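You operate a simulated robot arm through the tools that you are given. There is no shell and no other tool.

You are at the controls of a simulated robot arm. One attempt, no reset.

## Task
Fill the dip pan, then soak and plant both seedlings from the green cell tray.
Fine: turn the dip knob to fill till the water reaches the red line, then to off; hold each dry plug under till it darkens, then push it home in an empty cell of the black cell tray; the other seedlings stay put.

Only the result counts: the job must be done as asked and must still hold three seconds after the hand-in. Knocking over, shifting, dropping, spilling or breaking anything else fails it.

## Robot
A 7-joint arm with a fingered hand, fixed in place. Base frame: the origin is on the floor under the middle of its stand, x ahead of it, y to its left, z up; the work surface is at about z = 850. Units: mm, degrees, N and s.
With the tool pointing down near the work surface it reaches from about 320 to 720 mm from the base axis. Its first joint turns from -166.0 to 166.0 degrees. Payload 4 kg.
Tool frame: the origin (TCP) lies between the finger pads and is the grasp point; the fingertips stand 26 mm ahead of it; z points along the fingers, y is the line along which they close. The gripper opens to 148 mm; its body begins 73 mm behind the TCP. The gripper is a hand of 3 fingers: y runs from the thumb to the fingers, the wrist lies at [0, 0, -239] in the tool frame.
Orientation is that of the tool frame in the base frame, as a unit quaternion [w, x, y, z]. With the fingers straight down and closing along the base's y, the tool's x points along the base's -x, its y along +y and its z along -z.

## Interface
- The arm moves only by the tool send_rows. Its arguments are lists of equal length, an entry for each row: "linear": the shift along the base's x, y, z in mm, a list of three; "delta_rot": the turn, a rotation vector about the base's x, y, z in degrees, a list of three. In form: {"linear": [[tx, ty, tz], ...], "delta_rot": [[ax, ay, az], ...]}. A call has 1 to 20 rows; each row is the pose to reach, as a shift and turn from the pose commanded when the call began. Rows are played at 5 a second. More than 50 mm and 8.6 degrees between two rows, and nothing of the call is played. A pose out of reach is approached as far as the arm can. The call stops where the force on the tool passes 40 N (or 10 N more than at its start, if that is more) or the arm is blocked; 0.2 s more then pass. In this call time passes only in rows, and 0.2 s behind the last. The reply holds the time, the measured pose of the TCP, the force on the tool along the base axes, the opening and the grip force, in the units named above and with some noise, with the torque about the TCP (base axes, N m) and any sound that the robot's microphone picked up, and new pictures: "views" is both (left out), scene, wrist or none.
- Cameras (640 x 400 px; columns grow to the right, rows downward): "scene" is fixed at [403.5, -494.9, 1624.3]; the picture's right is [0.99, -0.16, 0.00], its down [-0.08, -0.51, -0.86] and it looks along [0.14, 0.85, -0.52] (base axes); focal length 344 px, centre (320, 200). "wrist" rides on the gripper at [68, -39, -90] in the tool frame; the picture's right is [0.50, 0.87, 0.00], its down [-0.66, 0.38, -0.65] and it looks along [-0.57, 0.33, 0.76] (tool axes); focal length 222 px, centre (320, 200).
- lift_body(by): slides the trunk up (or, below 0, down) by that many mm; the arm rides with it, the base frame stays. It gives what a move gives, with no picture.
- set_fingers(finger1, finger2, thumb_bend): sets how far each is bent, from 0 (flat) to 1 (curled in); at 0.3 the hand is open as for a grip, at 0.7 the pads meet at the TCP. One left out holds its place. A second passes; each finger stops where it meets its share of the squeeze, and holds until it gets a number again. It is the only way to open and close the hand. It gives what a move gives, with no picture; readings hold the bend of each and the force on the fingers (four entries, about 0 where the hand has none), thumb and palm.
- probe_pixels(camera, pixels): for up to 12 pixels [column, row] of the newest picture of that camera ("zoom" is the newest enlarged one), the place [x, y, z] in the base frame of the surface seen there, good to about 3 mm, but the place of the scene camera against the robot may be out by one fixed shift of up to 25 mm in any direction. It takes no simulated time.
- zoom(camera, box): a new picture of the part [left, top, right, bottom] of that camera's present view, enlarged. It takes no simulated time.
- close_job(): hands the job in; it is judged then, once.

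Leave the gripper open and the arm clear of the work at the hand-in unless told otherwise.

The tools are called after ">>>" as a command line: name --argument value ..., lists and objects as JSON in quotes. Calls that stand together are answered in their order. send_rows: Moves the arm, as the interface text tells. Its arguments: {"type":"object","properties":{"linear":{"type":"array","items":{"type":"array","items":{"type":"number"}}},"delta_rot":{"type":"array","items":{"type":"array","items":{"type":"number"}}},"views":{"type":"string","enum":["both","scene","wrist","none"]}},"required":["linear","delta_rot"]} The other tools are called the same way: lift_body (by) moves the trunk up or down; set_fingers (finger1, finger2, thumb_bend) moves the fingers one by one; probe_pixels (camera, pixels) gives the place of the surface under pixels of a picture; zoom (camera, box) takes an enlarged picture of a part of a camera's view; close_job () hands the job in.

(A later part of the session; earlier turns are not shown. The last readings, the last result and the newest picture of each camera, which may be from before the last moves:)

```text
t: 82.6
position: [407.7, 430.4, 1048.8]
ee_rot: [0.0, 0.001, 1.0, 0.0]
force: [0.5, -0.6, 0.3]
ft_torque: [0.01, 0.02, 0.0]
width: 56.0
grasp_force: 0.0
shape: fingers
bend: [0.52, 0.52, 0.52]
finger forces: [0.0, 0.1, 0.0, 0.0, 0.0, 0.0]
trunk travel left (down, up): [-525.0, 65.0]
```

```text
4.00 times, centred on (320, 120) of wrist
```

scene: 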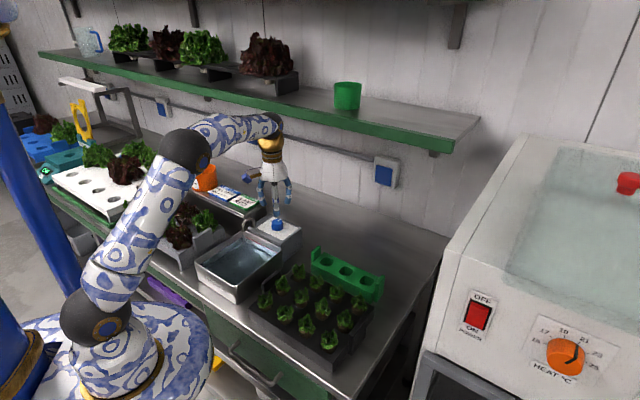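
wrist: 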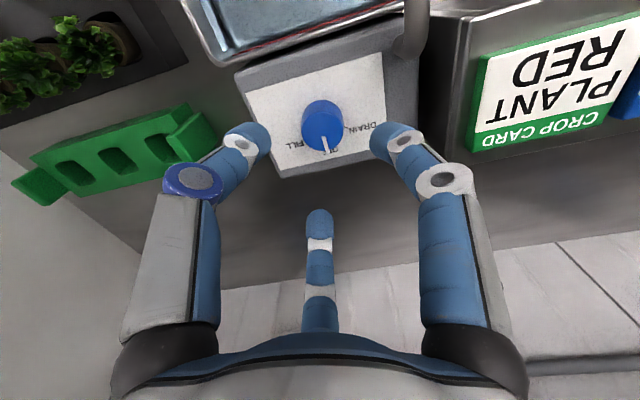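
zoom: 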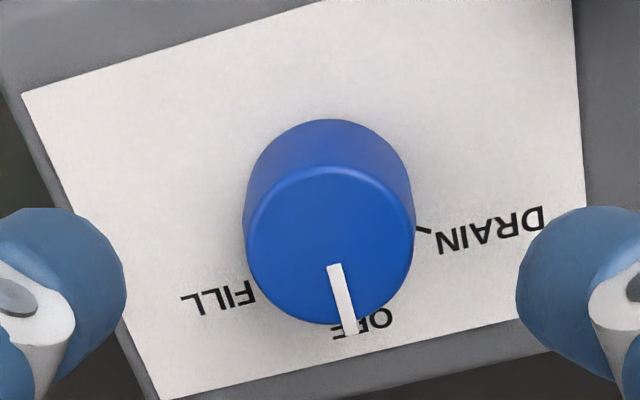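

Aligned as before; pointer at OFF. I descend 74 mm (just above panel contact) and grip.

>>> send_rows --linear '[[0, 0, -25], [0, 0, -48], [0, 0, -64], [0, 0, -74]]' --delta_rot '[[0, 0, 0], [0, 0, 0], [0, 0, 0], [0, 0, 0]]' --views "none"

>>> set_fingers --finger1 0.6 --finger2 0.6 --thumb_bend 0.6

>>> set_fingers --finger1 0.68 --finger2 0.68 --thumb_bend 0.68

>>> zoom --camera "wrist" --box '[200, 80, 440, 230]'

```text
t: 83.6
position: [410.5, 433.7, 974.5]
ee_rot: [0.0, 0.0, 1.0, 0.0]
force: [-0.5, 0.6, 0.1]
ft_torque: [0.01, 0.02, 0.01]
width: 56.1
grasp_force: 0.1
shape: fingers
bend: [0.52, 0.52, 0.52]
finger forces: [0.0, 0.1, 0.0, 0.0, 0.0, 0.1]
trunk travel left (down, up): [-525.0, 65.0]
```

```text
t: 84.6
position: [410.7, 432.2, 975.5]
ee_rot: [0.0, 0.001, 1.0, 0.001]
force: [-2.2, -0.2, -0.8]
ft_torque: [-0.02, 0.02, 0.01]
width: 30.7
grasp_force: 0.1
shape: fingers
bend: [0.59, 0.6, 0.6]
finger forces: [0.5, 0.0, 0.0, 0.0, 0.0, 0.1]
trunk travel left (down, up): [-525.0, 65.0]
```

```text
t: 85.6
position: [409.8, 433.1, 975.3]
ee_rot: [0.0, 0.001, 1.0, 0.0]
force: [-2.1, -1.6, -0.6]
ft_torque: [-0.07, 0.05, -0.02]
width: 26.5
grasp_force: 9.8
shape: fingers
bend: [0.6, 0.62, 0.63]
finger forces: [6.5, 4.9, 0.0, 0.0, 8.2, 0.0]
trunk travel left (down, up): [-525.0, 65.0]
```

```text
2.67 times, centred on (320, 155) of wrist
```

zoom: 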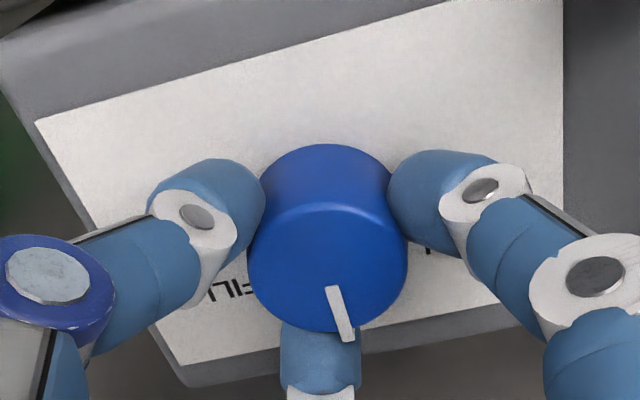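

Knob gripped. I turn only −16° first and look for any flow at the spout.

>>> send_rows --linear '[[0, 0, 0], [0, 0, 0]]' --delta_rot '[[0, 0, -8], [0, 0, -16]]' --views "scene"

>>> zoom --camera "scene" --box '[235, 222, 299, 262]'

>>> probe_pixels --camera "scene" --pixels '[[230, 260], [240, 255], [250, 250], [235, 265], [225, 265], [245, 258], [255, 255], [262, 258], [240, 265], [232, 270], [222, 258], [250, 262]]'

```text
t: 86.2
position: [408.8, 431.9, 975.7]
ee_rot: [-0.001, 0.141, 0.99, 0.0]
force: [-1.1, -3.5, 0.1]
ft_torque: [-0.08, 0.03, 0.01]
width: 26.8
grasp_force: 10.7
shape: fingers
bend: [0.6, 0.62, 0.63]
finger forces: [6.4, 5.1, 0.1, 0.0, 9.5, 0.0]
trunk travel left (down, up): [-525.0, 65.0]
```

scene: 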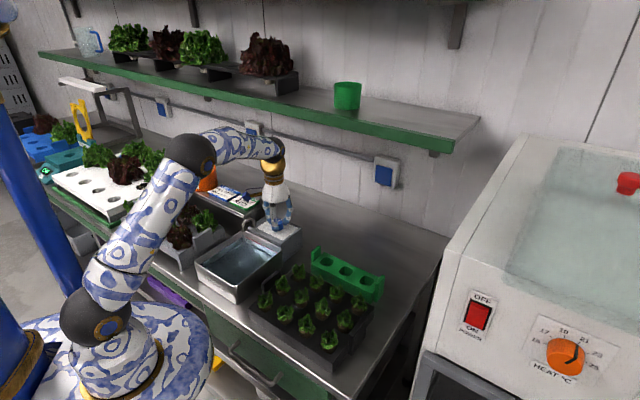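

```text
10.00 times, centred on (267, 242) of scene
```

zoom: 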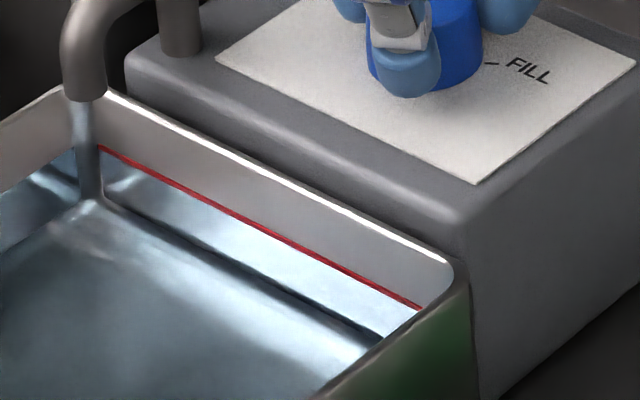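

```text
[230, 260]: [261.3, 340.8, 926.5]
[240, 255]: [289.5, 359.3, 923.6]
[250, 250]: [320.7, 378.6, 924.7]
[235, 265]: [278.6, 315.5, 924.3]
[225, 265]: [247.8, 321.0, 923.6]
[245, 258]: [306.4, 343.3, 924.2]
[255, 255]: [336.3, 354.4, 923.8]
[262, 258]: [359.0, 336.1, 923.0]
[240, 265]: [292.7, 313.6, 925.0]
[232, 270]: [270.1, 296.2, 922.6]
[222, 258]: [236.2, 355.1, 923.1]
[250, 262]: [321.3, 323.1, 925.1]
```

No stream, level unchanged (924.1 scene). I turn −12° more (to −28°).

>>> send_rows --linear '[[0, 0, 0], [0, 0, 0]]' --delta_rot '[[0, 0, -6], [0, 0, -12]]' --views "scene"

>>> zoom --camera "scene" --box '[235, 222, 299, 262]'

>>> probe_pixels --camera "scene" --pixels '[[230, 260], [240, 255], [250, 250], [235, 265], [225, 265], [245, 258], [255, 255], [262, 258], [240, 265], [232, 270], [222, 258], [250, 262]]'

```text
t: 86.8
position: [408.1, 432.6, 975.3]
ee_rot: [0.0, 0.244, 0.97, 0.001]
force: [-0.5, -3.1, 2.9]
ft_torque: [-0.11, 0.03, -0.03]
width: 26.3
grasp_force: 11.4
shape: fingers
bend: [0.6, 0.62, 0.63]
finger forces: [6.4, 6.4, 0.0, 0.0, 9.5, 0.0]
trunk travel left (down, up): [-525.0, 65.0]
```

scene: 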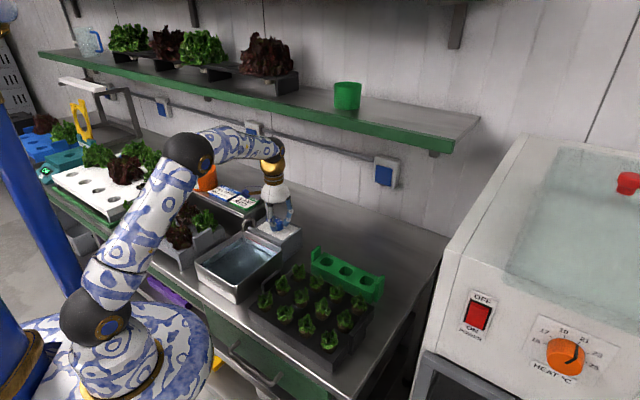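

```text
10.00 times, centred on (267, 242) of scene
```

zoom: 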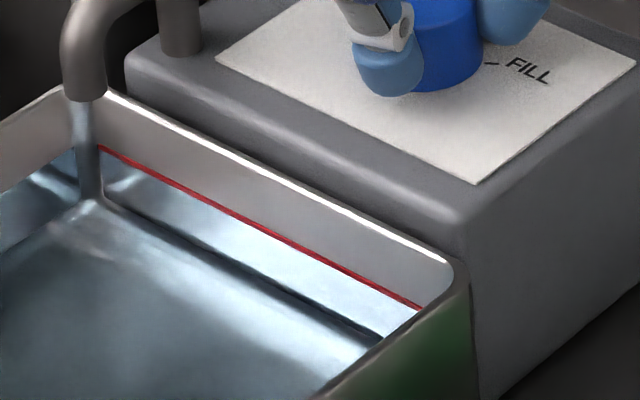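

```text
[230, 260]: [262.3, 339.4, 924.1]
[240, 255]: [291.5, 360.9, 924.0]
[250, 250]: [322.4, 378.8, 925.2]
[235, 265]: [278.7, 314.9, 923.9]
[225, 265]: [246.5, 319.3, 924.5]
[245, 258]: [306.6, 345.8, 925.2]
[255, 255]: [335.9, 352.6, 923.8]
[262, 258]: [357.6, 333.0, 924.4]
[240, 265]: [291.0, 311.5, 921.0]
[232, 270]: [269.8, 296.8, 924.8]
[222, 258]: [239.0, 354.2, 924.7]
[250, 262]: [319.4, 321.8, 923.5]
```

Still no flow at −28°. I'll use short pulses that go further and return in the same call: first to about −36° and back.

>>> send_rows --linear '[[0, 0, 1], [0, 0, 1]]' --delta_rot '[[0, 0, -8], [0, 0, 0]]' --views "scene"

>>> zoom --camera "scene" --box '[235, 222, 299, 262]'

>>> probe_pixels --camera "scene" --pixels '[[230, 260], [240, 255], [250, 250], [235, 265], [225, 265], [245, 258], [255, 255], [262, 258], [240, 265], [232, 270], [222, 258], [250, 262]]'

```text
t: 87.4
position: [409.5, 433.1, 975.4]
ee_rot: [-0.001, 0.243, 0.97, 0.0]
force: [-0.7, -1.8, 0.4]
ft_torque: [-0.06, 0.0, -0.04]
width: 26.5
grasp_force: 10.2
shape: fingers
bend: [0.61, 0.62, 0.63]
finger forces: [6.5, 6.2, 0.0, 0.0, 8.4, 0.0]
trunk travel left (down, up): [-525.0, 65.0]
```

scene: 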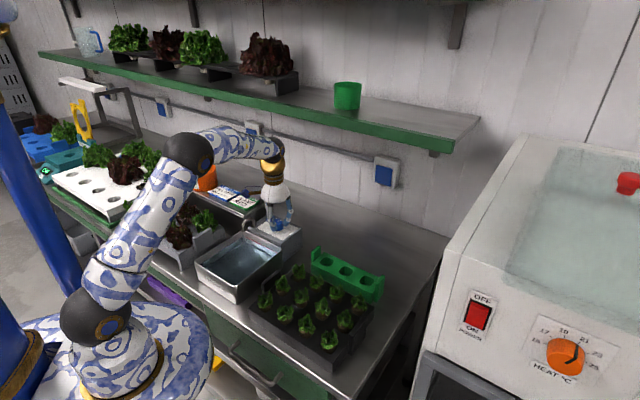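

```text
10.00 times, centred on (267, 242) of scene
```

zoom: 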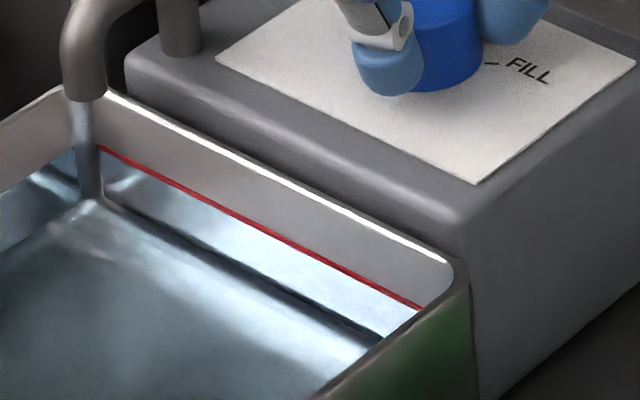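

```text
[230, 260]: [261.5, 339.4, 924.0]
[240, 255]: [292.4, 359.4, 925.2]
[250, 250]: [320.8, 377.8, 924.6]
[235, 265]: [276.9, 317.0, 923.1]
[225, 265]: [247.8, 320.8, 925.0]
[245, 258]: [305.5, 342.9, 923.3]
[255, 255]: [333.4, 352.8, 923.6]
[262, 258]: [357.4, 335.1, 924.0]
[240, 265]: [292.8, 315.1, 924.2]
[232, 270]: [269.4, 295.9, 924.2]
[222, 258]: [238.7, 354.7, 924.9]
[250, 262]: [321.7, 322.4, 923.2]
```

No change (924.1). Next pulse peaks at about −44°.

>>> send_rows --linear '[[0, 0, 0], [0, 0, 0], [0, 0, 0], [0, 0, 0]]' --delta_rot '[[0, 0, -8.2], [0, 0, -16.4], [0, 0, -8.2], [0, 0, 0]]' --views "scene"

>>> zoom --camera "scene" --box '[235, 222, 299, 262]'

>>> probe_pixels --camera "scene" --pixels '[[230, 260], [240, 255], [250, 250], [235, 265], [225, 265], [245, 258], [255, 255], [262, 258], [240, 265], [232, 270], [222, 258], [250, 262]]'

```text
t: 88.4
position: [408.2, 430.5, 974.9]
ee_rot: [0.0, 0.242, 0.97, 0.0]
force: [0.4, -2.3, -0.1]
ft_torque: [-0.04, 0.01, 0.0]
width: 26.5
grasp_force: 10.7
shape: fingers
bend: [0.61, 0.62, 0.63]
finger forces: [6.3, 6.2, 0.0, 0.0, 8.3, 0.0]
trunk travel left (down, up): [-525.0, 65.0]
```

scene: 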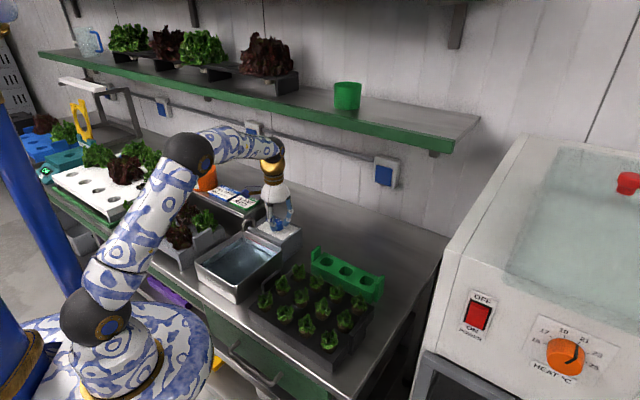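

```text
10.00 times, centred on (267, 242) of scene
```

zoom: 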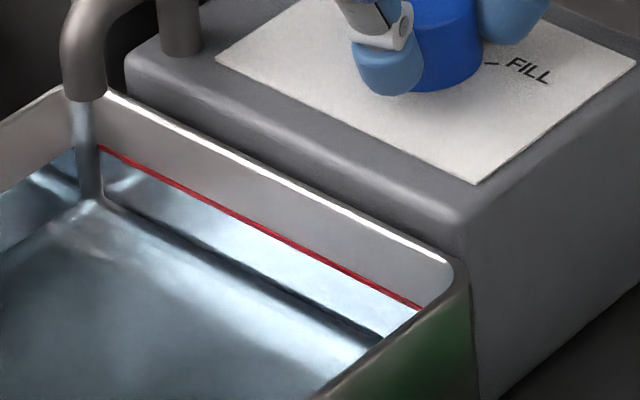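

```text
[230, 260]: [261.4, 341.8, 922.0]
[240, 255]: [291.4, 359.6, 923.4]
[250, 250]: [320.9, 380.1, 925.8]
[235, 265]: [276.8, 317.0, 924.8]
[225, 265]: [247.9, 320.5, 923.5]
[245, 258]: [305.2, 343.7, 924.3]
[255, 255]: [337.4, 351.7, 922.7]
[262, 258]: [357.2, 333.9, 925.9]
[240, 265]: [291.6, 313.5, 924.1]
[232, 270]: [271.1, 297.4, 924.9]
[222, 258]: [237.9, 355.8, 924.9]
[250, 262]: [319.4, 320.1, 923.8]
```

No change. Next pulse peaks at about −53°.

>>> send_rows --linear '[[0, 0, 0], [0, 0, 0], [0, 0, 0], [0, 0, 0], [0, 0, 0], [0, 0, 0]]' --delta_rot '[[0, 0, -8.4], [0, 0, -16.8], [0, 0, -25], [0, 0, -16.8], [0, 0, -8.4], [0, 0, 0]]' --views "scene"

>>> zoom --camera "scene" --box '[235, 222, 299, 262]'

>>> probe_pixels --camera "scene" --pixels '[[230, 260], [240, 255], [250, 250], [235, 265], [225, 265], [245, 258], [255, 255], [262, 258], [240, 265], [232, 270], [222, 258], [250, 262]]'

```text
t: 89.8
position: [409.2, 432.5, 975.3]
ee_rot: [0.0, 0.242, 0.97, 0.001]
force: [-1.6, -1.3, -0.9]
ft_torque: [-0.05, 0.0, 0.04]
width: 26.3
grasp_force: 11.0
shape: fingers
bend: [0.61, 0.62, 0.63]
finger forces: [7.1, 5.6, 0.0, 0.1, 8.5, 0.0]
trunk travel left (down, up): [-525.0, 65.0]
```

scene: 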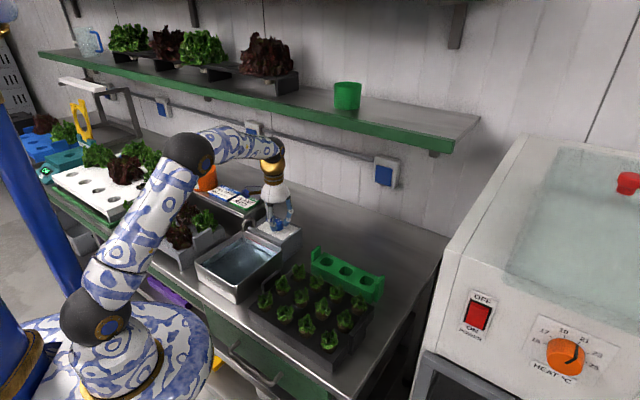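

```text
10.00 times, centred on (267, 242) of scene
```

zoom: 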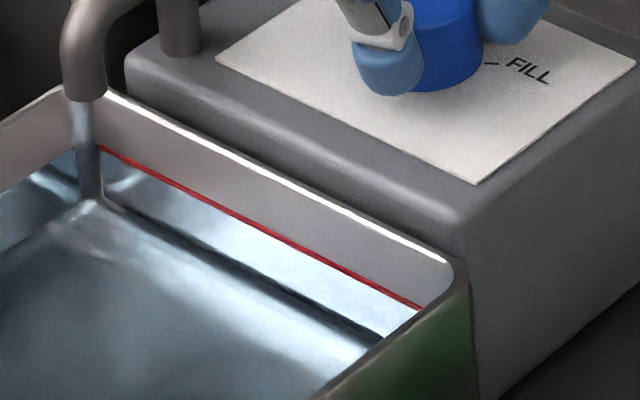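

```text
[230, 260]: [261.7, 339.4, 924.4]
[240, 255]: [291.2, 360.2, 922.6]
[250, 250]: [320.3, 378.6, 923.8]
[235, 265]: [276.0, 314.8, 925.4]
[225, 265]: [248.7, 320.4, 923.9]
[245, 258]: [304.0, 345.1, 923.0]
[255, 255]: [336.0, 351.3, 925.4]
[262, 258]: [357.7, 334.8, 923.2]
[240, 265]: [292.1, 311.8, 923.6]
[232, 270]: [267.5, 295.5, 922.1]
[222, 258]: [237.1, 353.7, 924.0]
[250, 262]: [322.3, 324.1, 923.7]
```

Still no change; the valve opens only near FILL. I pulse to −60° with an immediate return.

>>> send_rows --linear '[[0, 0, 0], [0, 0, 0], [0, 0, 0], [0, 0, 0], [0, 0, 0], [0, 0, 0], [0, 0, 0], [0, 0, 0]]' --delta_rot '[[0, 0, -8.5], [0, 0, -17], [0, 0, -25], [0, 0, -32], [0, 0, -25], [0, 0, -17], [0, 0, -8.5], [0, 0, 0]]' --views "scene"

>>> zoom --camera "scene" --box '[235, 222, 299, 262]'

>>> probe_pixels --camera "scene" --pixels '[[230, 260], [240, 255], [250, 250], [235, 265], [225, 265], [245, 258], [255, 255], [262, 258], [240, 265], [232, 270], [222, 258], [250, 262]]'

```text
t: 91.6
position: [409.0, 431.8, 975.2]
ee_rot: [0.001, 0.242, 0.97, 0.001]
force: [-1.7, -2.8, -0.5]
ft_torque: [-0.07, 0.06, 0.04]
width: 26.2
grasp_force: 10.2
shape: fingers
bend: [0.61, 0.62, 0.63]
finger forces: [6.7, 5.3, 0.0, 0.0, 8.7, 0.0]
trunk travel left (down, up): [-525.0, 65.0]
```

scene: 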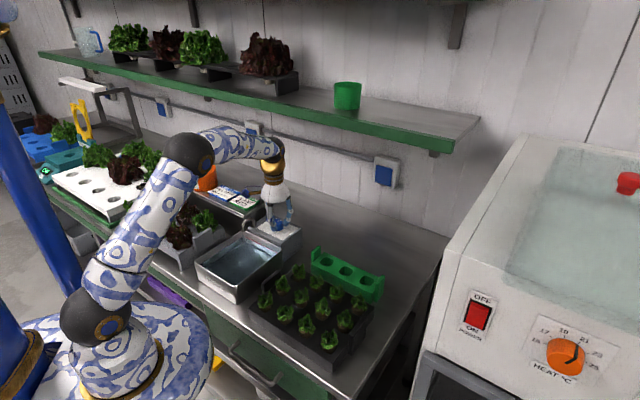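

```text
10.00 times, centred on (267, 242) of scene
```

zoom: 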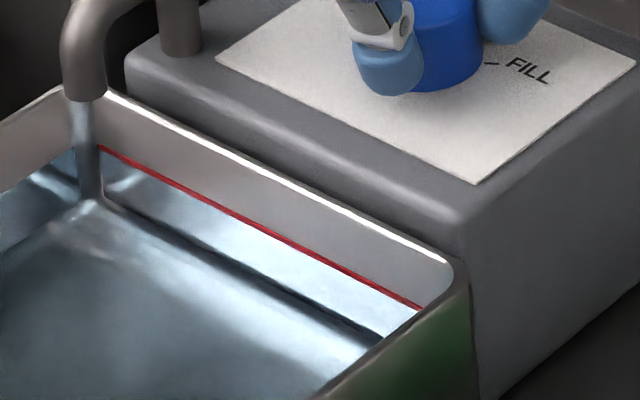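

```text
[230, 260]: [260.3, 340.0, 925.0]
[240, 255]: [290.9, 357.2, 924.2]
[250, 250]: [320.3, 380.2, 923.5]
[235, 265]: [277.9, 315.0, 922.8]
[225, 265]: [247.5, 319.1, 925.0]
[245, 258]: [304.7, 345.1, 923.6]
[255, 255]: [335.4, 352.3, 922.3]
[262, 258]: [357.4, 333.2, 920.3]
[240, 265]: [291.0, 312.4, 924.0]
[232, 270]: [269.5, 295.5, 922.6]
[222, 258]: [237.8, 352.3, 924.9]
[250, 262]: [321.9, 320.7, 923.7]
```

No added water. I check in the wrist view whether the knob really follows the hand.

>>> send_rows --linear '[[0, 0, 0]]' --delta_rot '[[0, 0, 0]]' --views "both"

>>> zoom --camera "wrist" --box '[200, 80, 440, 230]'

>>> zoom --camera "scene" --box '[255, 205, 303, 235]'

```text
t: 92.0
position: [408.5, 431.4, 975.3]
ee_rot: [0.0, 0.242, 0.97, 0.001]
force: [-1.2, -1.9, 0.9]
ft_torque: [-0.08, 0.03, -0.01]
width: 26.6
grasp_force: 11.0
shape: fingers
bend: [0.61, 0.62, 0.63]
finger forces: [6.9, 5.6, 0.1, 0.0, 8.6, 0.0]
trunk travel left (down, up): [-525.0, 65.0]
```

scene: 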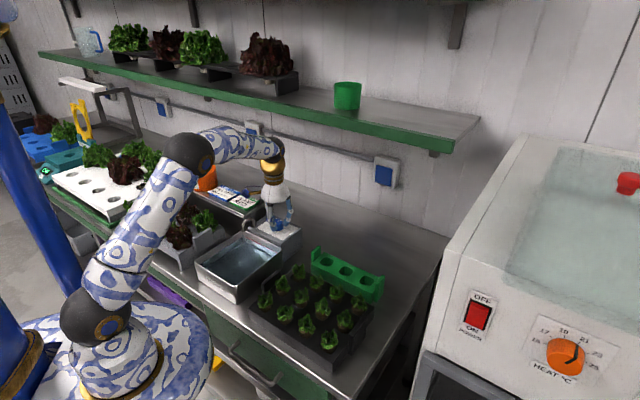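
wrist: 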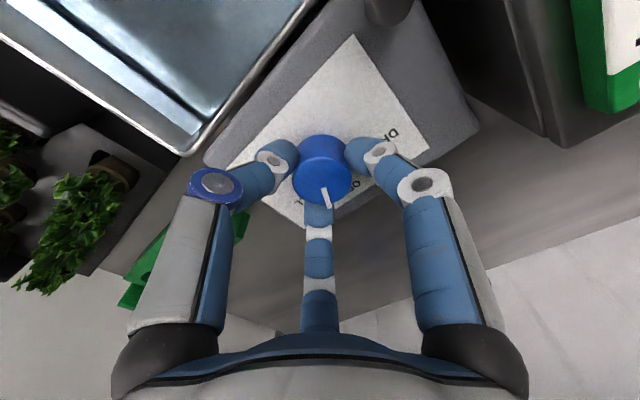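

```text
2.67 times, centred on (320, 155) of wrist
```

zoom: 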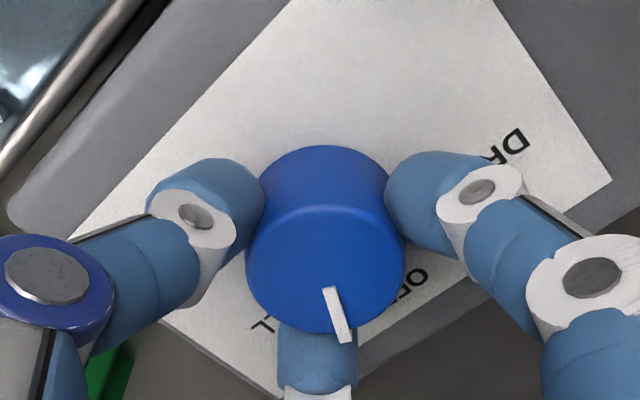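

```text
13.33 times, centred on (279, 220) of scene
```

zoom: 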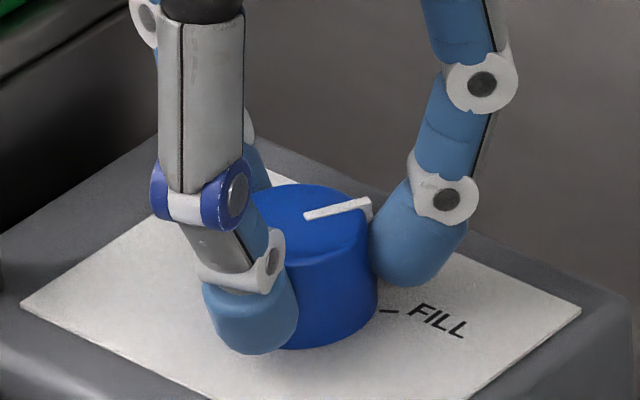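

The knob does follow (pointer mid-way). The short peak likely didn't quite open the valve; I repeat with one extra row held at −60°.

>>> send_rows --linear '[[0, 0, 0], [0, 0, 0], [0, 0, 0], [0, 0, 0], [0, 0, 0], [0, 0, 0], [0, 0, 0], [0, 0, 0], [0, 0, 0]]' --delta_rot '[[0, 0, -8.5], [0, 0, -17], [0, 0, -25], [0, 0, -32], [0, 0, -32], [0, 0, -24], [0, 0, -16], [0, 0, -8], [0, 0, 0]]' --views "scene"

>>> zoom --camera "scene" --box '[235, 222, 299, 262]'

>>> probe_pixels --camera "scene" --pixels '[[230, 260], [240, 255], [250, 250], [235, 265], [225, 265], [245, 258], [255, 255], [262, 258], [240, 265], [232, 270], [222, 258], [250, 262]]'

```text
t: 94.0
position: [409.8, 431.7, 976.0]
ee_rot: [0.0, 0.242, 0.97, 0.001]
force: [-1.2, -0.6, -0.5]
ft_torque: [-0.02, 0.01, 0.01]
width: 26.2
grasp_force: 10.9
shape: fingers
bend: [0.61, 0.62, 0.63]
finger forces: [7.3, 6.1, 0.1, 0.0, 7.8, 0.1]
trunk travel left (down, up): [-525.0, 65.0]
```

scene: 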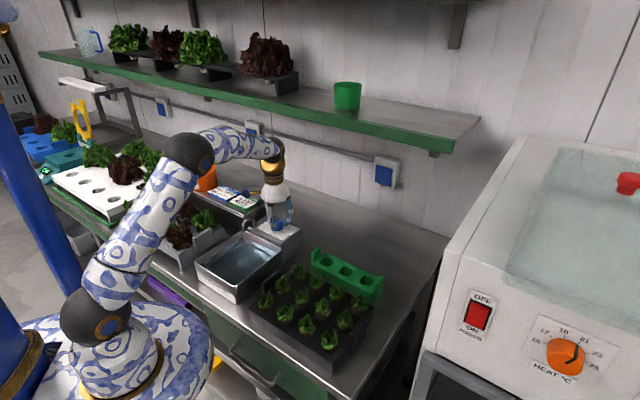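

```text
10.00 times, centred on (267, 242) of scene
```

zoom: 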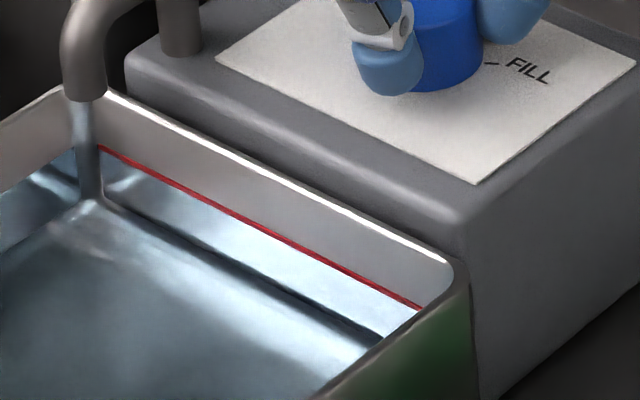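

```text
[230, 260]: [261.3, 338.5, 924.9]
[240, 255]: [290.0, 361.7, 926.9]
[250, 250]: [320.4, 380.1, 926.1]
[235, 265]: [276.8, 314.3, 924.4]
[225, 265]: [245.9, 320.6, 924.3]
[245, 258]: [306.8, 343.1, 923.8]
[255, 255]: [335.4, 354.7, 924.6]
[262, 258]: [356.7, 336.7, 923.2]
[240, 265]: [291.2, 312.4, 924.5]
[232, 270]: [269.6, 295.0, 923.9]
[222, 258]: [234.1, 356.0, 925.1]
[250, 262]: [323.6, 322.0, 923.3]
```

Level rose slightly (~924.6). One more pulse with one extra held row (+0.2 s) should bring it to the line.

>>> send_rows --linear '[[0, 0, 0], [0, 0, 0], [0, 0, 0], [0, 0, 0], [0, 0, 0], [0, 0, 0], [0, 0, 0], [0, 0, 0], [0, 0, 0], [0, 0, 0]]' --delta_rot '[[0, 0, -8.5], [0, 0, -17], [0, 0, -25], [0, 0, -32], [0, 0, -32], [0, 0, -32], [0, 0, -24], [0, 0, -16], [0, 0, -8], [0, 0, 0]]' --views "scene"

>>> zoom --camera "scene" --box '[235, 222, 299, 262]'

>>> probe_pixels --camera "scene" --pixels '[[230, 260], [240, 255], [250, 250], [235, 265], [225, 265], [245, 258], [255, 255], [262, 258], [240, 265], [232, 270], [222, 258], [250, 262]]'

```text
t: 96.2
position: [408.8, 431.6, 975.3]
ee_rot: [0.0, 0.242, 0.97, 0.0]
force: [-1.3, -0.1, -2.3]
ft_torque: [0.0, 0.05, -0.01]
width: 26.2
grasp_force: 9.8
shape: fingers
bend: [0.61, 0.62, 0.63]
finger forces: [7.2, 5.5, 0.1, 0.0, 7.3, 0.1]
trunk travel left (down, up): [-525.0, 65.0]
```

scene: 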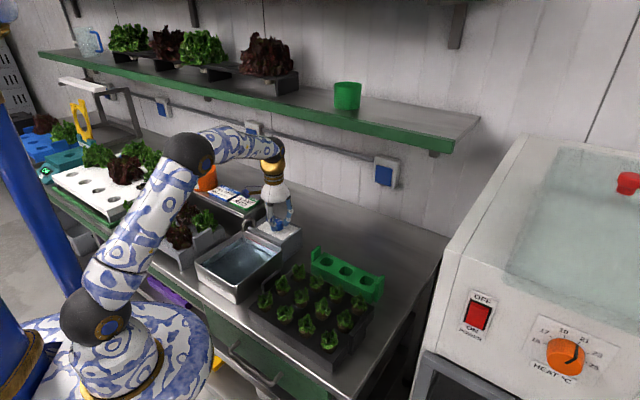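

```text
10.00 times, centred on (267, 242) of scene
```

zoom: 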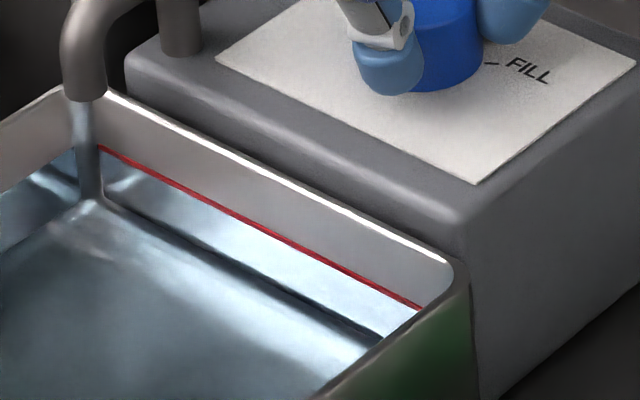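

```text
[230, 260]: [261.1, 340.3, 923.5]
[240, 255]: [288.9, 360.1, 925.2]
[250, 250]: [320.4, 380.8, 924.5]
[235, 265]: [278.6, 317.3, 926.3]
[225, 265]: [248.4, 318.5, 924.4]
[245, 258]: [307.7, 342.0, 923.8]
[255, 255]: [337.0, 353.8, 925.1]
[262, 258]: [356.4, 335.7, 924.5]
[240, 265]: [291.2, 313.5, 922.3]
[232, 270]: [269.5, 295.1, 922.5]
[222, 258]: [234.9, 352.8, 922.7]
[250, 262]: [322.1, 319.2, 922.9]
```

Level unchanged again (≈924.0), though the knob was held at −60°. I'll go to −60° once more and look directly at stream and pointer, then return at once.

>>> send_rows --linear '[[0, 0, 0], [0, 0, 0], [0, 0, 0], [0, 0, 0]]' --delta_rot '[[0, 0, -8.5], [0, 0, -17], [0, 0, -25], [0, 0, -32]]' --views "both"

>>> zoom --camera "scene" --box '[235, 212, 299, 252]'

>>> zoom --camera "wrist" --box '[200, 80, 440, 230]'

>>> probe_pixels --camera "scene" --pixels '[[230, 260], [240, 255], [250, 250], [235, 265], [225, 265], [245, 258], [255, 255], [262, 258], [240, 265], [232, 270], [222, 258], [250, 262]]'

```text
t: 97.2
position: [409.8, 432.1, 975.2]
ee_rot: [-0.001, 0.501, 0.865, 0.001]
force: [-4.2, -2.6, 0.0]
ft_torque: [-0.08, 0.11, 0.05]
width: 26.2
grasp_force: 10.9
shape: fingers
bend: [0.61, 0.62, 0.63]
finger forces: [5.9, 5.3, 0.0, 0.1, 9.8, 0.0]
trunk travel left (down, up): [-525.0, 65.0]
```

scene: 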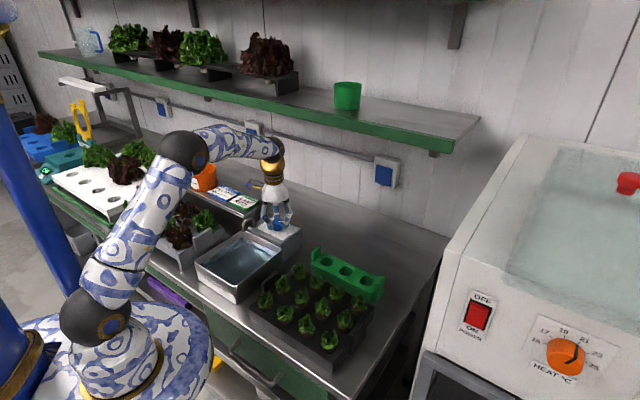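
wrist: 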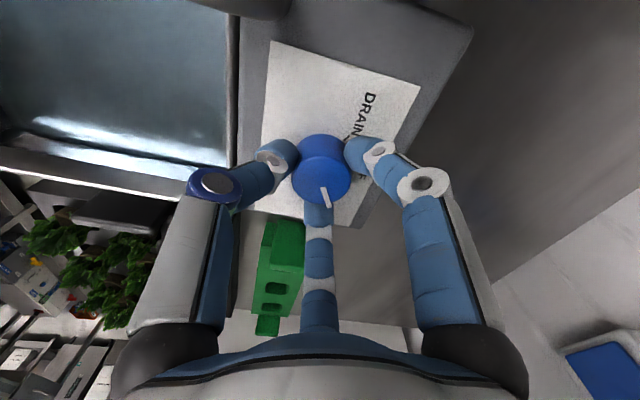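

```text
10.00 times, centred on (267, 232) of scene
```

zoom: 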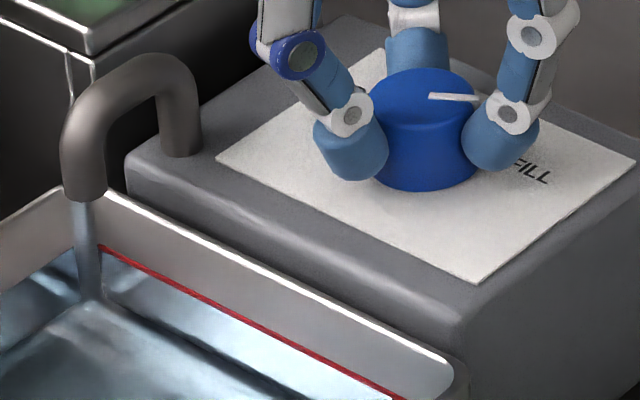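

```text
2.67 times, centred on (320, 155) of wrist
```

zoom: 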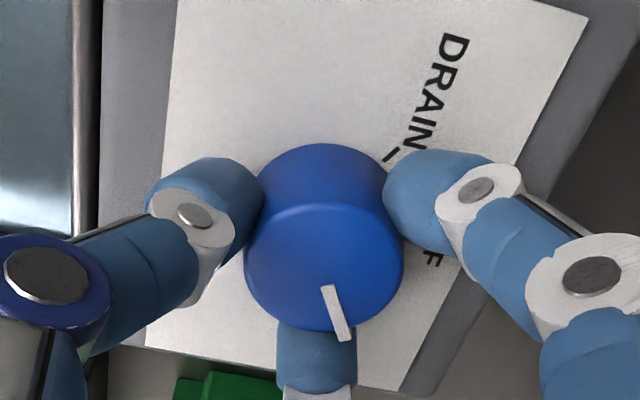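

```text
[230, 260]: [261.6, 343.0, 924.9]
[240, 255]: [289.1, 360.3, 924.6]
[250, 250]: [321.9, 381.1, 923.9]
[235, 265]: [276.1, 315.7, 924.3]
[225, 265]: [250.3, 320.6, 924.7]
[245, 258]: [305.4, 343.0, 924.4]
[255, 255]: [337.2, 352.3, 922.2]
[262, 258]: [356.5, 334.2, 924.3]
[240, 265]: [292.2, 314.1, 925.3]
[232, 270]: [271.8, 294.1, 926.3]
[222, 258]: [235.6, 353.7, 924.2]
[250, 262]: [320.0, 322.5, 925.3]
```

At FILL no water comes any more: the supply has stopped because the pan is at its full line. I turn the knob back +60° to OFF.

>>> send_rows --linear '[[0, 0, 0], [0, 0, 0], [0, 0, 0], [0, 0, 0], [0, 0, 0], [0, 0, 0], [0, 0, 0], [0, 0, 0]]' --delta_rot '[[0, 0, 7.5], [0, 0, 15], [0, 0, 22.5], [0, 0, 30], [0, 0, 37.5], [0, 0, 45], [0, 0, 52.5], [0, 0, 60]]' --views "both"

>>> zoom --camera "wrist" --box '[200, 80, 440, 230]'

>>> zoom --camera "scene" --box '[235, 212, 299, 252]'

```text
t: 99.0
position: [408.7, 432.7, 975.7]
ee_rot: [0.0, -0.001, 1.0, 0.001]
force: [1.0, -1.8, -1.5]
ft_torque: [0.0, 0.0, -0.03]
width: 26.2
grasp_force: 10.0
shape: fingers
bend: [0.61, 0.62, 0.63]
finger forces: [6.7, 6.3, 0.0, 0.1, 7.0, 0.1]
trunk travel left (down, up): [-525.0, 65.0]
```

scene: 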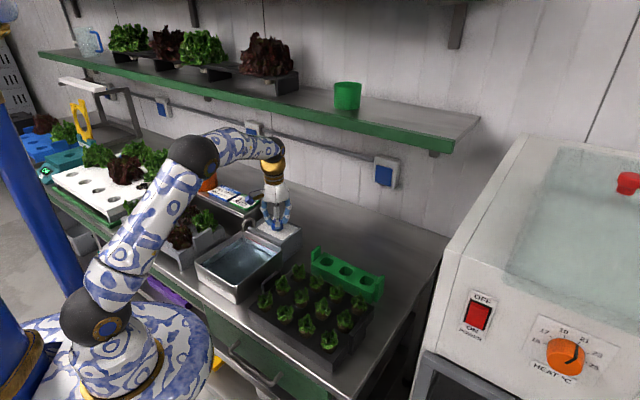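
wrist: 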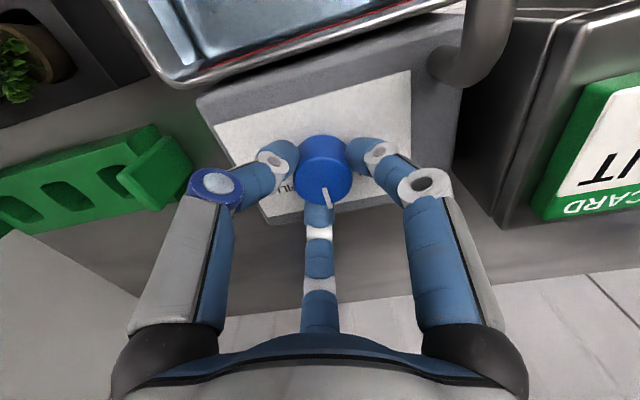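

```text
2.67 times, centred on (320, 155) of wrist
```

zoom: 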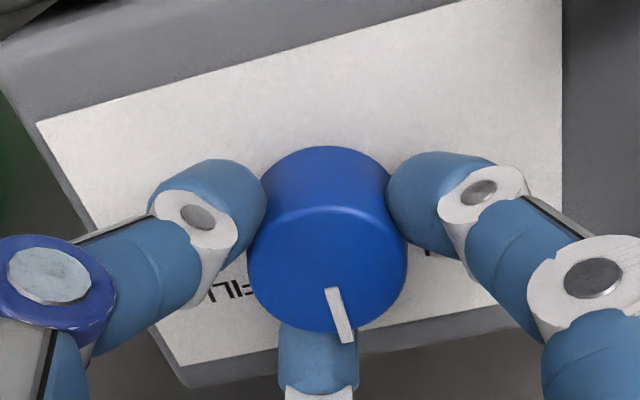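

```text
10.00 times, centred on (267, 232) of scene
```

zoom: 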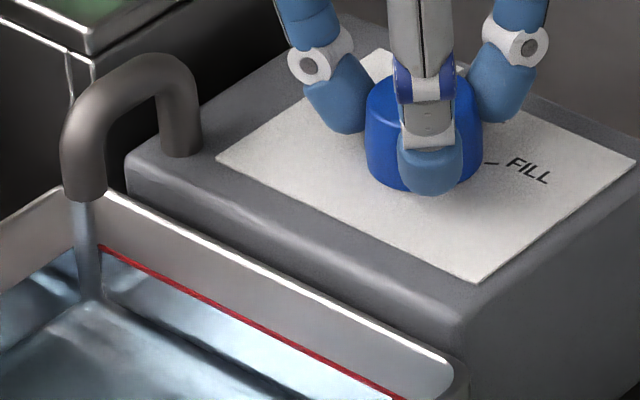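

The pointer is back at OFF. I release the knob (open to 0.52) and rise.

>>> set_fingers --finger1 0.52 --finger2 0.52 --thumb_bend 0.52

>>> send_rows --linear '[[0, 0, 10], [0, 0, 35], [0, 0, 75], [0, 0, 115]]' --delta_rot '[[0, 0, 0], [0, 0, 0], [0, 0, 0], [0, 0, 0]]' --views "both"

>>> zoom --camera "wrist" --box '[220, 40, 420, 165]'

>>> probe_pixels --camera "zoom" --pixels '[[316, 238], [321, 255], [330, 288], [326, 275]]'

```text
t: 100.0
position: [408.9, 432.6, 975.8]
ee_rot: [-0.001, 0.001, 1.0, 0.0]
force: [-0.2, 0.1, 0.0]
ft_torque: [0.0, -0.01, 0.0]
width: 55.0
grasp_force: 0.1
shape: fingers
bend: [0.52, 0.52, 0.52]
finger forces: [0.1, 0.1, 0.0, 0.0, 0.0, 0.0]
trunk travel left (down, up): [-525.0, 65.0]
```

```text
t: 101.0
position: [407.7, 430.9, 1091.0]
ee_rot: [-0.002, 0.001, 1.0, 0.0]
force: [0.4, 0.9, 0.1]
ft_torque: [0.03, 0.02, 0.01]
width: 55.2
grasp_force: 0.1
shape: fingers
bend: [0.52, 0.52, 0.52]
finger forces: [0.0, 0.0, 0.0, 0.0, 0.1, 0.1]
trunk travel left (down, up): [-525.0, 65.0]
```

scene: 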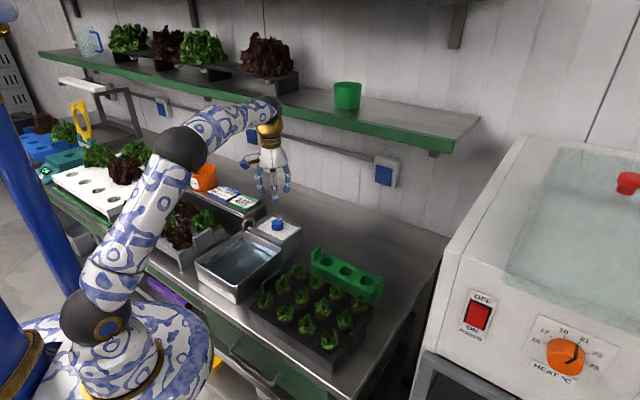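
wrist: 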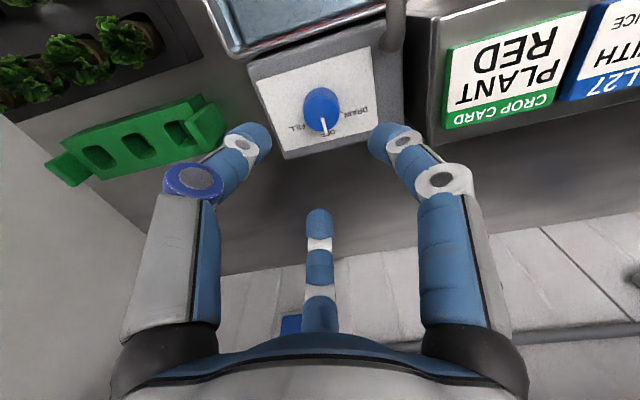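

```text
3.20 times, centred on (320, 102) of wrist
```

zoom: 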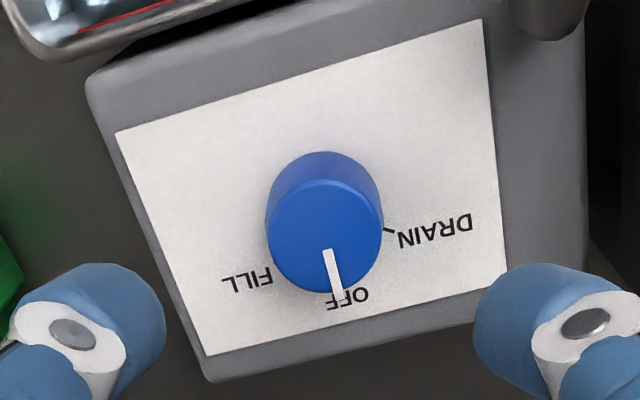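

```text
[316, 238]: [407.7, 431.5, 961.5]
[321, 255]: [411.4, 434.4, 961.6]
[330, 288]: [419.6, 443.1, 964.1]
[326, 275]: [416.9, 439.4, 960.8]
```

Pointer is at OFF. I rise clear to z≈1290, move back a bit, and open the hand.

>>> send_rows --linear '[[0, 0, 40], [-15, -10, 80], [-35, -25, 115], [-60, -45, 150], [-90, -65, 180], [-120, -85, 205]]' --delta_rot '[[0, 0, 0], [0, 0, 0], [0, 0, 0], [0, 0, 0], [0, 0, 0], [0, 0, 0]]' --views "none"

>>> set_fingers --finger1 0.3 --finger2 0.3 --thumb_bend 0.3

>>> send_rows --linear '[[0, 0, 0], [0, 0, 0], [0, 0, 0]]' --delta_rot '[[0, 0, 0], [0, 0, 0], [0, 0, 0]]' --views "both"

>>> zoom --camera "scene" --box '[180, 200, 400, 340]'

>>> zoom --camera "scene" --box '[245, 255, 373, 335]'

```text
t: 102.4
position: [287.4, 347.1, 1297.9]
ee_rot: [0.0, 0.001, 1.0, 0.001]
force: [0.5, -0.6, 0.2]
ft_torque: [0.0, -0.02, 0.02]
width: 55.1
grasp_force: 0.0
shape: fingers
bend: [0.52, 0.52, 0.52]
finger forces: [0.0, 0.1, 0.0, 0.0, 0.0, 0.1]
trunk travel left (down, up): [-525.0, 65.0]
```

```text
t: 103.4
position: [287.4, 348.2, 1298.1]
ee_rot: [0.0, 0.001, 1.0, 0.0]
force: [0.1, 0.2, -0.4]
ft_torque: [-0.01, -0.02, -0.02]
width: 126.3
grasp_force: 0.1
shape: fingers
bend: [0.3, 0.3, 0.3]
finger forces: [0.1, 0.0, 0.0, 0.1, 0.1, 0.0]
trunk travel left (down, up): [-525.0, 65.0]
```

```text
t: 104.2
position: [289.1, 347.6, 1297.7]
ee_rot: [0.001, 0.001, 1.0, 0.0]
force: [0.7, 0.3, 0.6]
ft_torque: [-0.03, 0.0, 0.0]
width: 126.3
grasp_force: 0.0
shape: fingers
bend: [0.3, 0.3, 0.3]
finger forces: [0.0, 0.0, 0.0, 0.0, 0.0, 0.1]
trunk travel left (down, up): [-525.0, 65.0]
```

scene: 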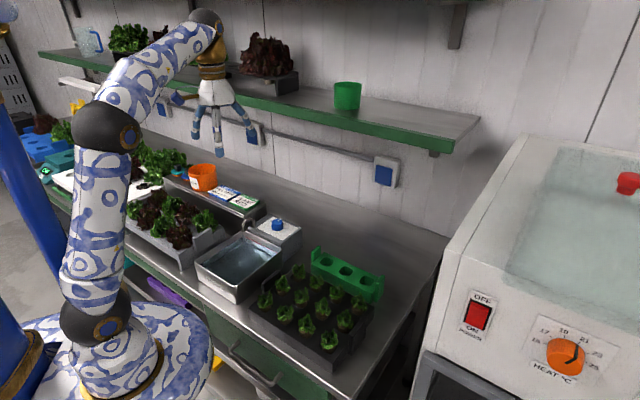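
wrist: 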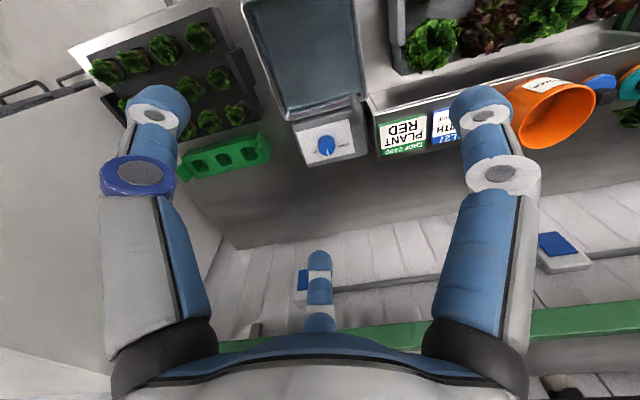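

```text
2.86 times, centred on (290, 270) of scene
```

zoom: 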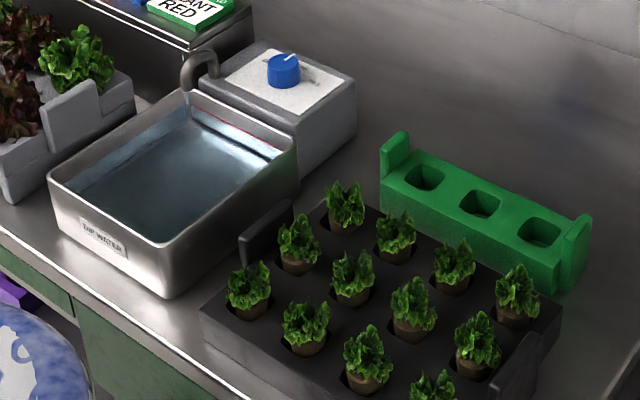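

```text
5.00 times, centred on (309, 295) of scene
```

zoom: 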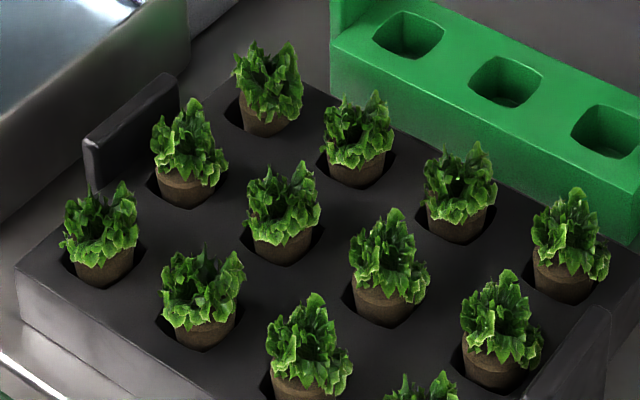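

I take one closer look at seedling A's uprightness before handing in.

>>> zoom --camera "scene" --box '[275, 255, 339, 295]'

>>> zoom --camera "wrist" --box '[190, 60, 270, 150]'

```text
10.00 times, centred on (307, 275) of scene
```

zoom: 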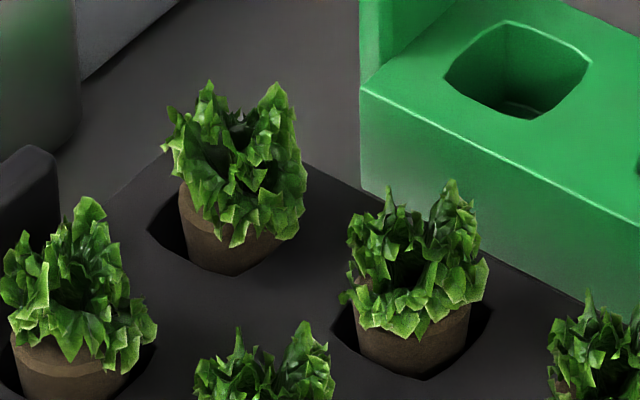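

```text
4.44 times, centred on (230, 105) of wrist
```

zoom: 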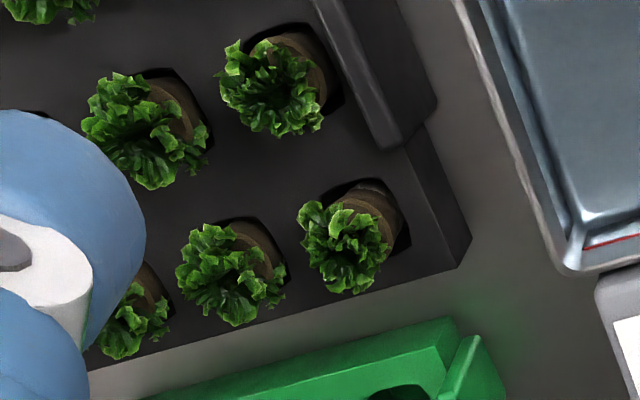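

A is slightly off-center in its cell; I'd like to verify its tilt. I go above it and view it from another side (hand turned +90°, well above the leaves).

>>> send_rows --linear '[[14, -9, -20], [28, -18, -40], [42, -27, -60], [56, -36, -80], [70, -45, -100], [84, -54, -120], [98, -63, -140], [112, -72, -160], [126, -81, -180], [140, -90, -200], [153, -98, -220], [165, -106, -235]]' --delta_rot '[[0, 0, 7.5], [0, 0, 15], [0, 0, 22.5], [0, 0, 30], [0, 0, 37.5], [0, 0, 45], [0, 0, 52.5], [0, 0, 60], [0, 0, 67.5], [0, 0, 75], [0, 0, 82.5], [0, 0, 90]]' --views "both"

>>> zoom --camera "wrist" --box '[256, 60, 384, 140]'

```text
t: 106.8
position: [454.5, 239.7, 1060.3]
ee_rot: [0.0, -0.707, 0.707, 0.001]
force: [-0.3, -0.4, -0.2]
ft_torque: [-0.02, -0.04, 0.02]
width: 126.7
grasp_force: 0.1
shape: fingers
bend: [0.3, 0.3, 0.3]
finger forces: [0.1, 0.0, 0.1, 0.0, 0.1, 0.0]
trunk travel left (down, up): [-525.0, 65.0]
```

scene: 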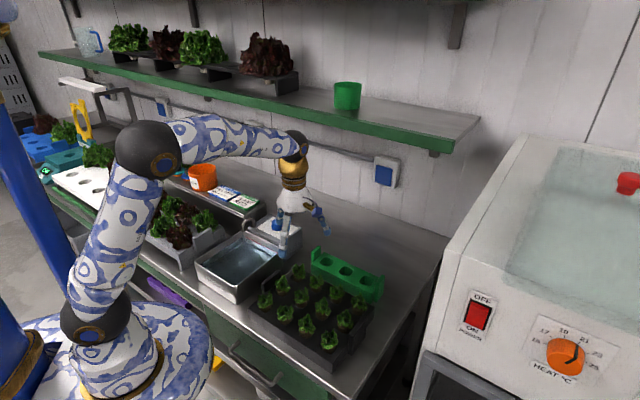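
wrist: 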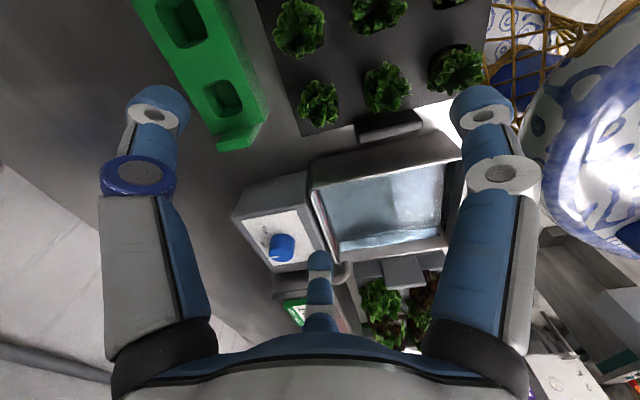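

```text
5.00 times, centred on (320, 100) of wrist
```

zoom: 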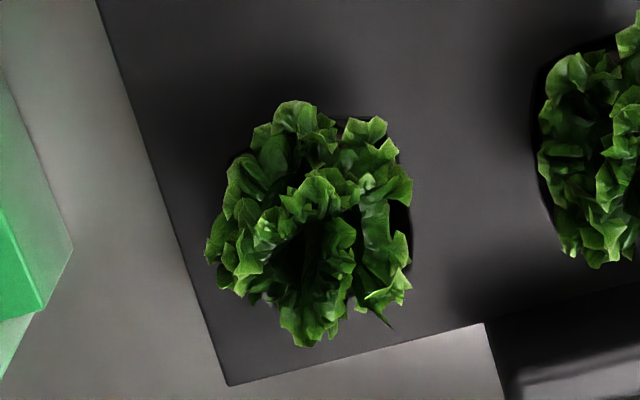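

I compare with neighbouring seedlings in this same view.

>>> zoom --camera "wrist" --box '[260, 0, 500, 150]'

>>> zoom --camera "wrist" --box '[360, 40, 488, 120]'

```text
2.67 times, centred on (380, 75) of wrist
```

zoom: 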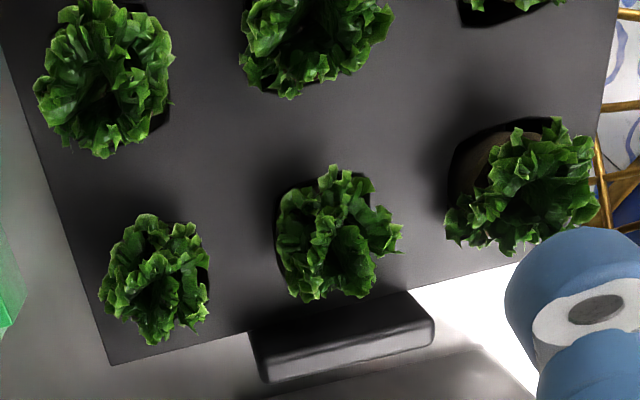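

```text
5.00 times, centred on (424, 80) of wrist
```

zoom: 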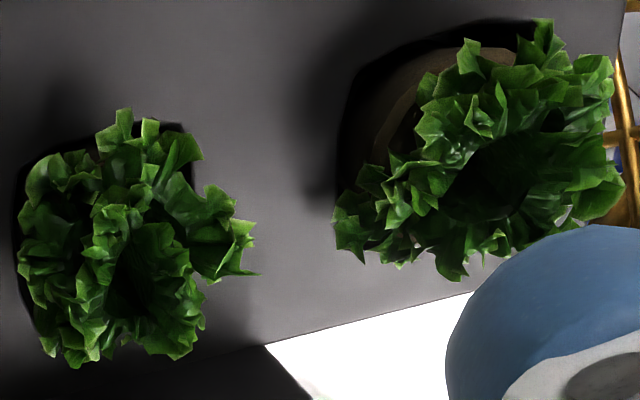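

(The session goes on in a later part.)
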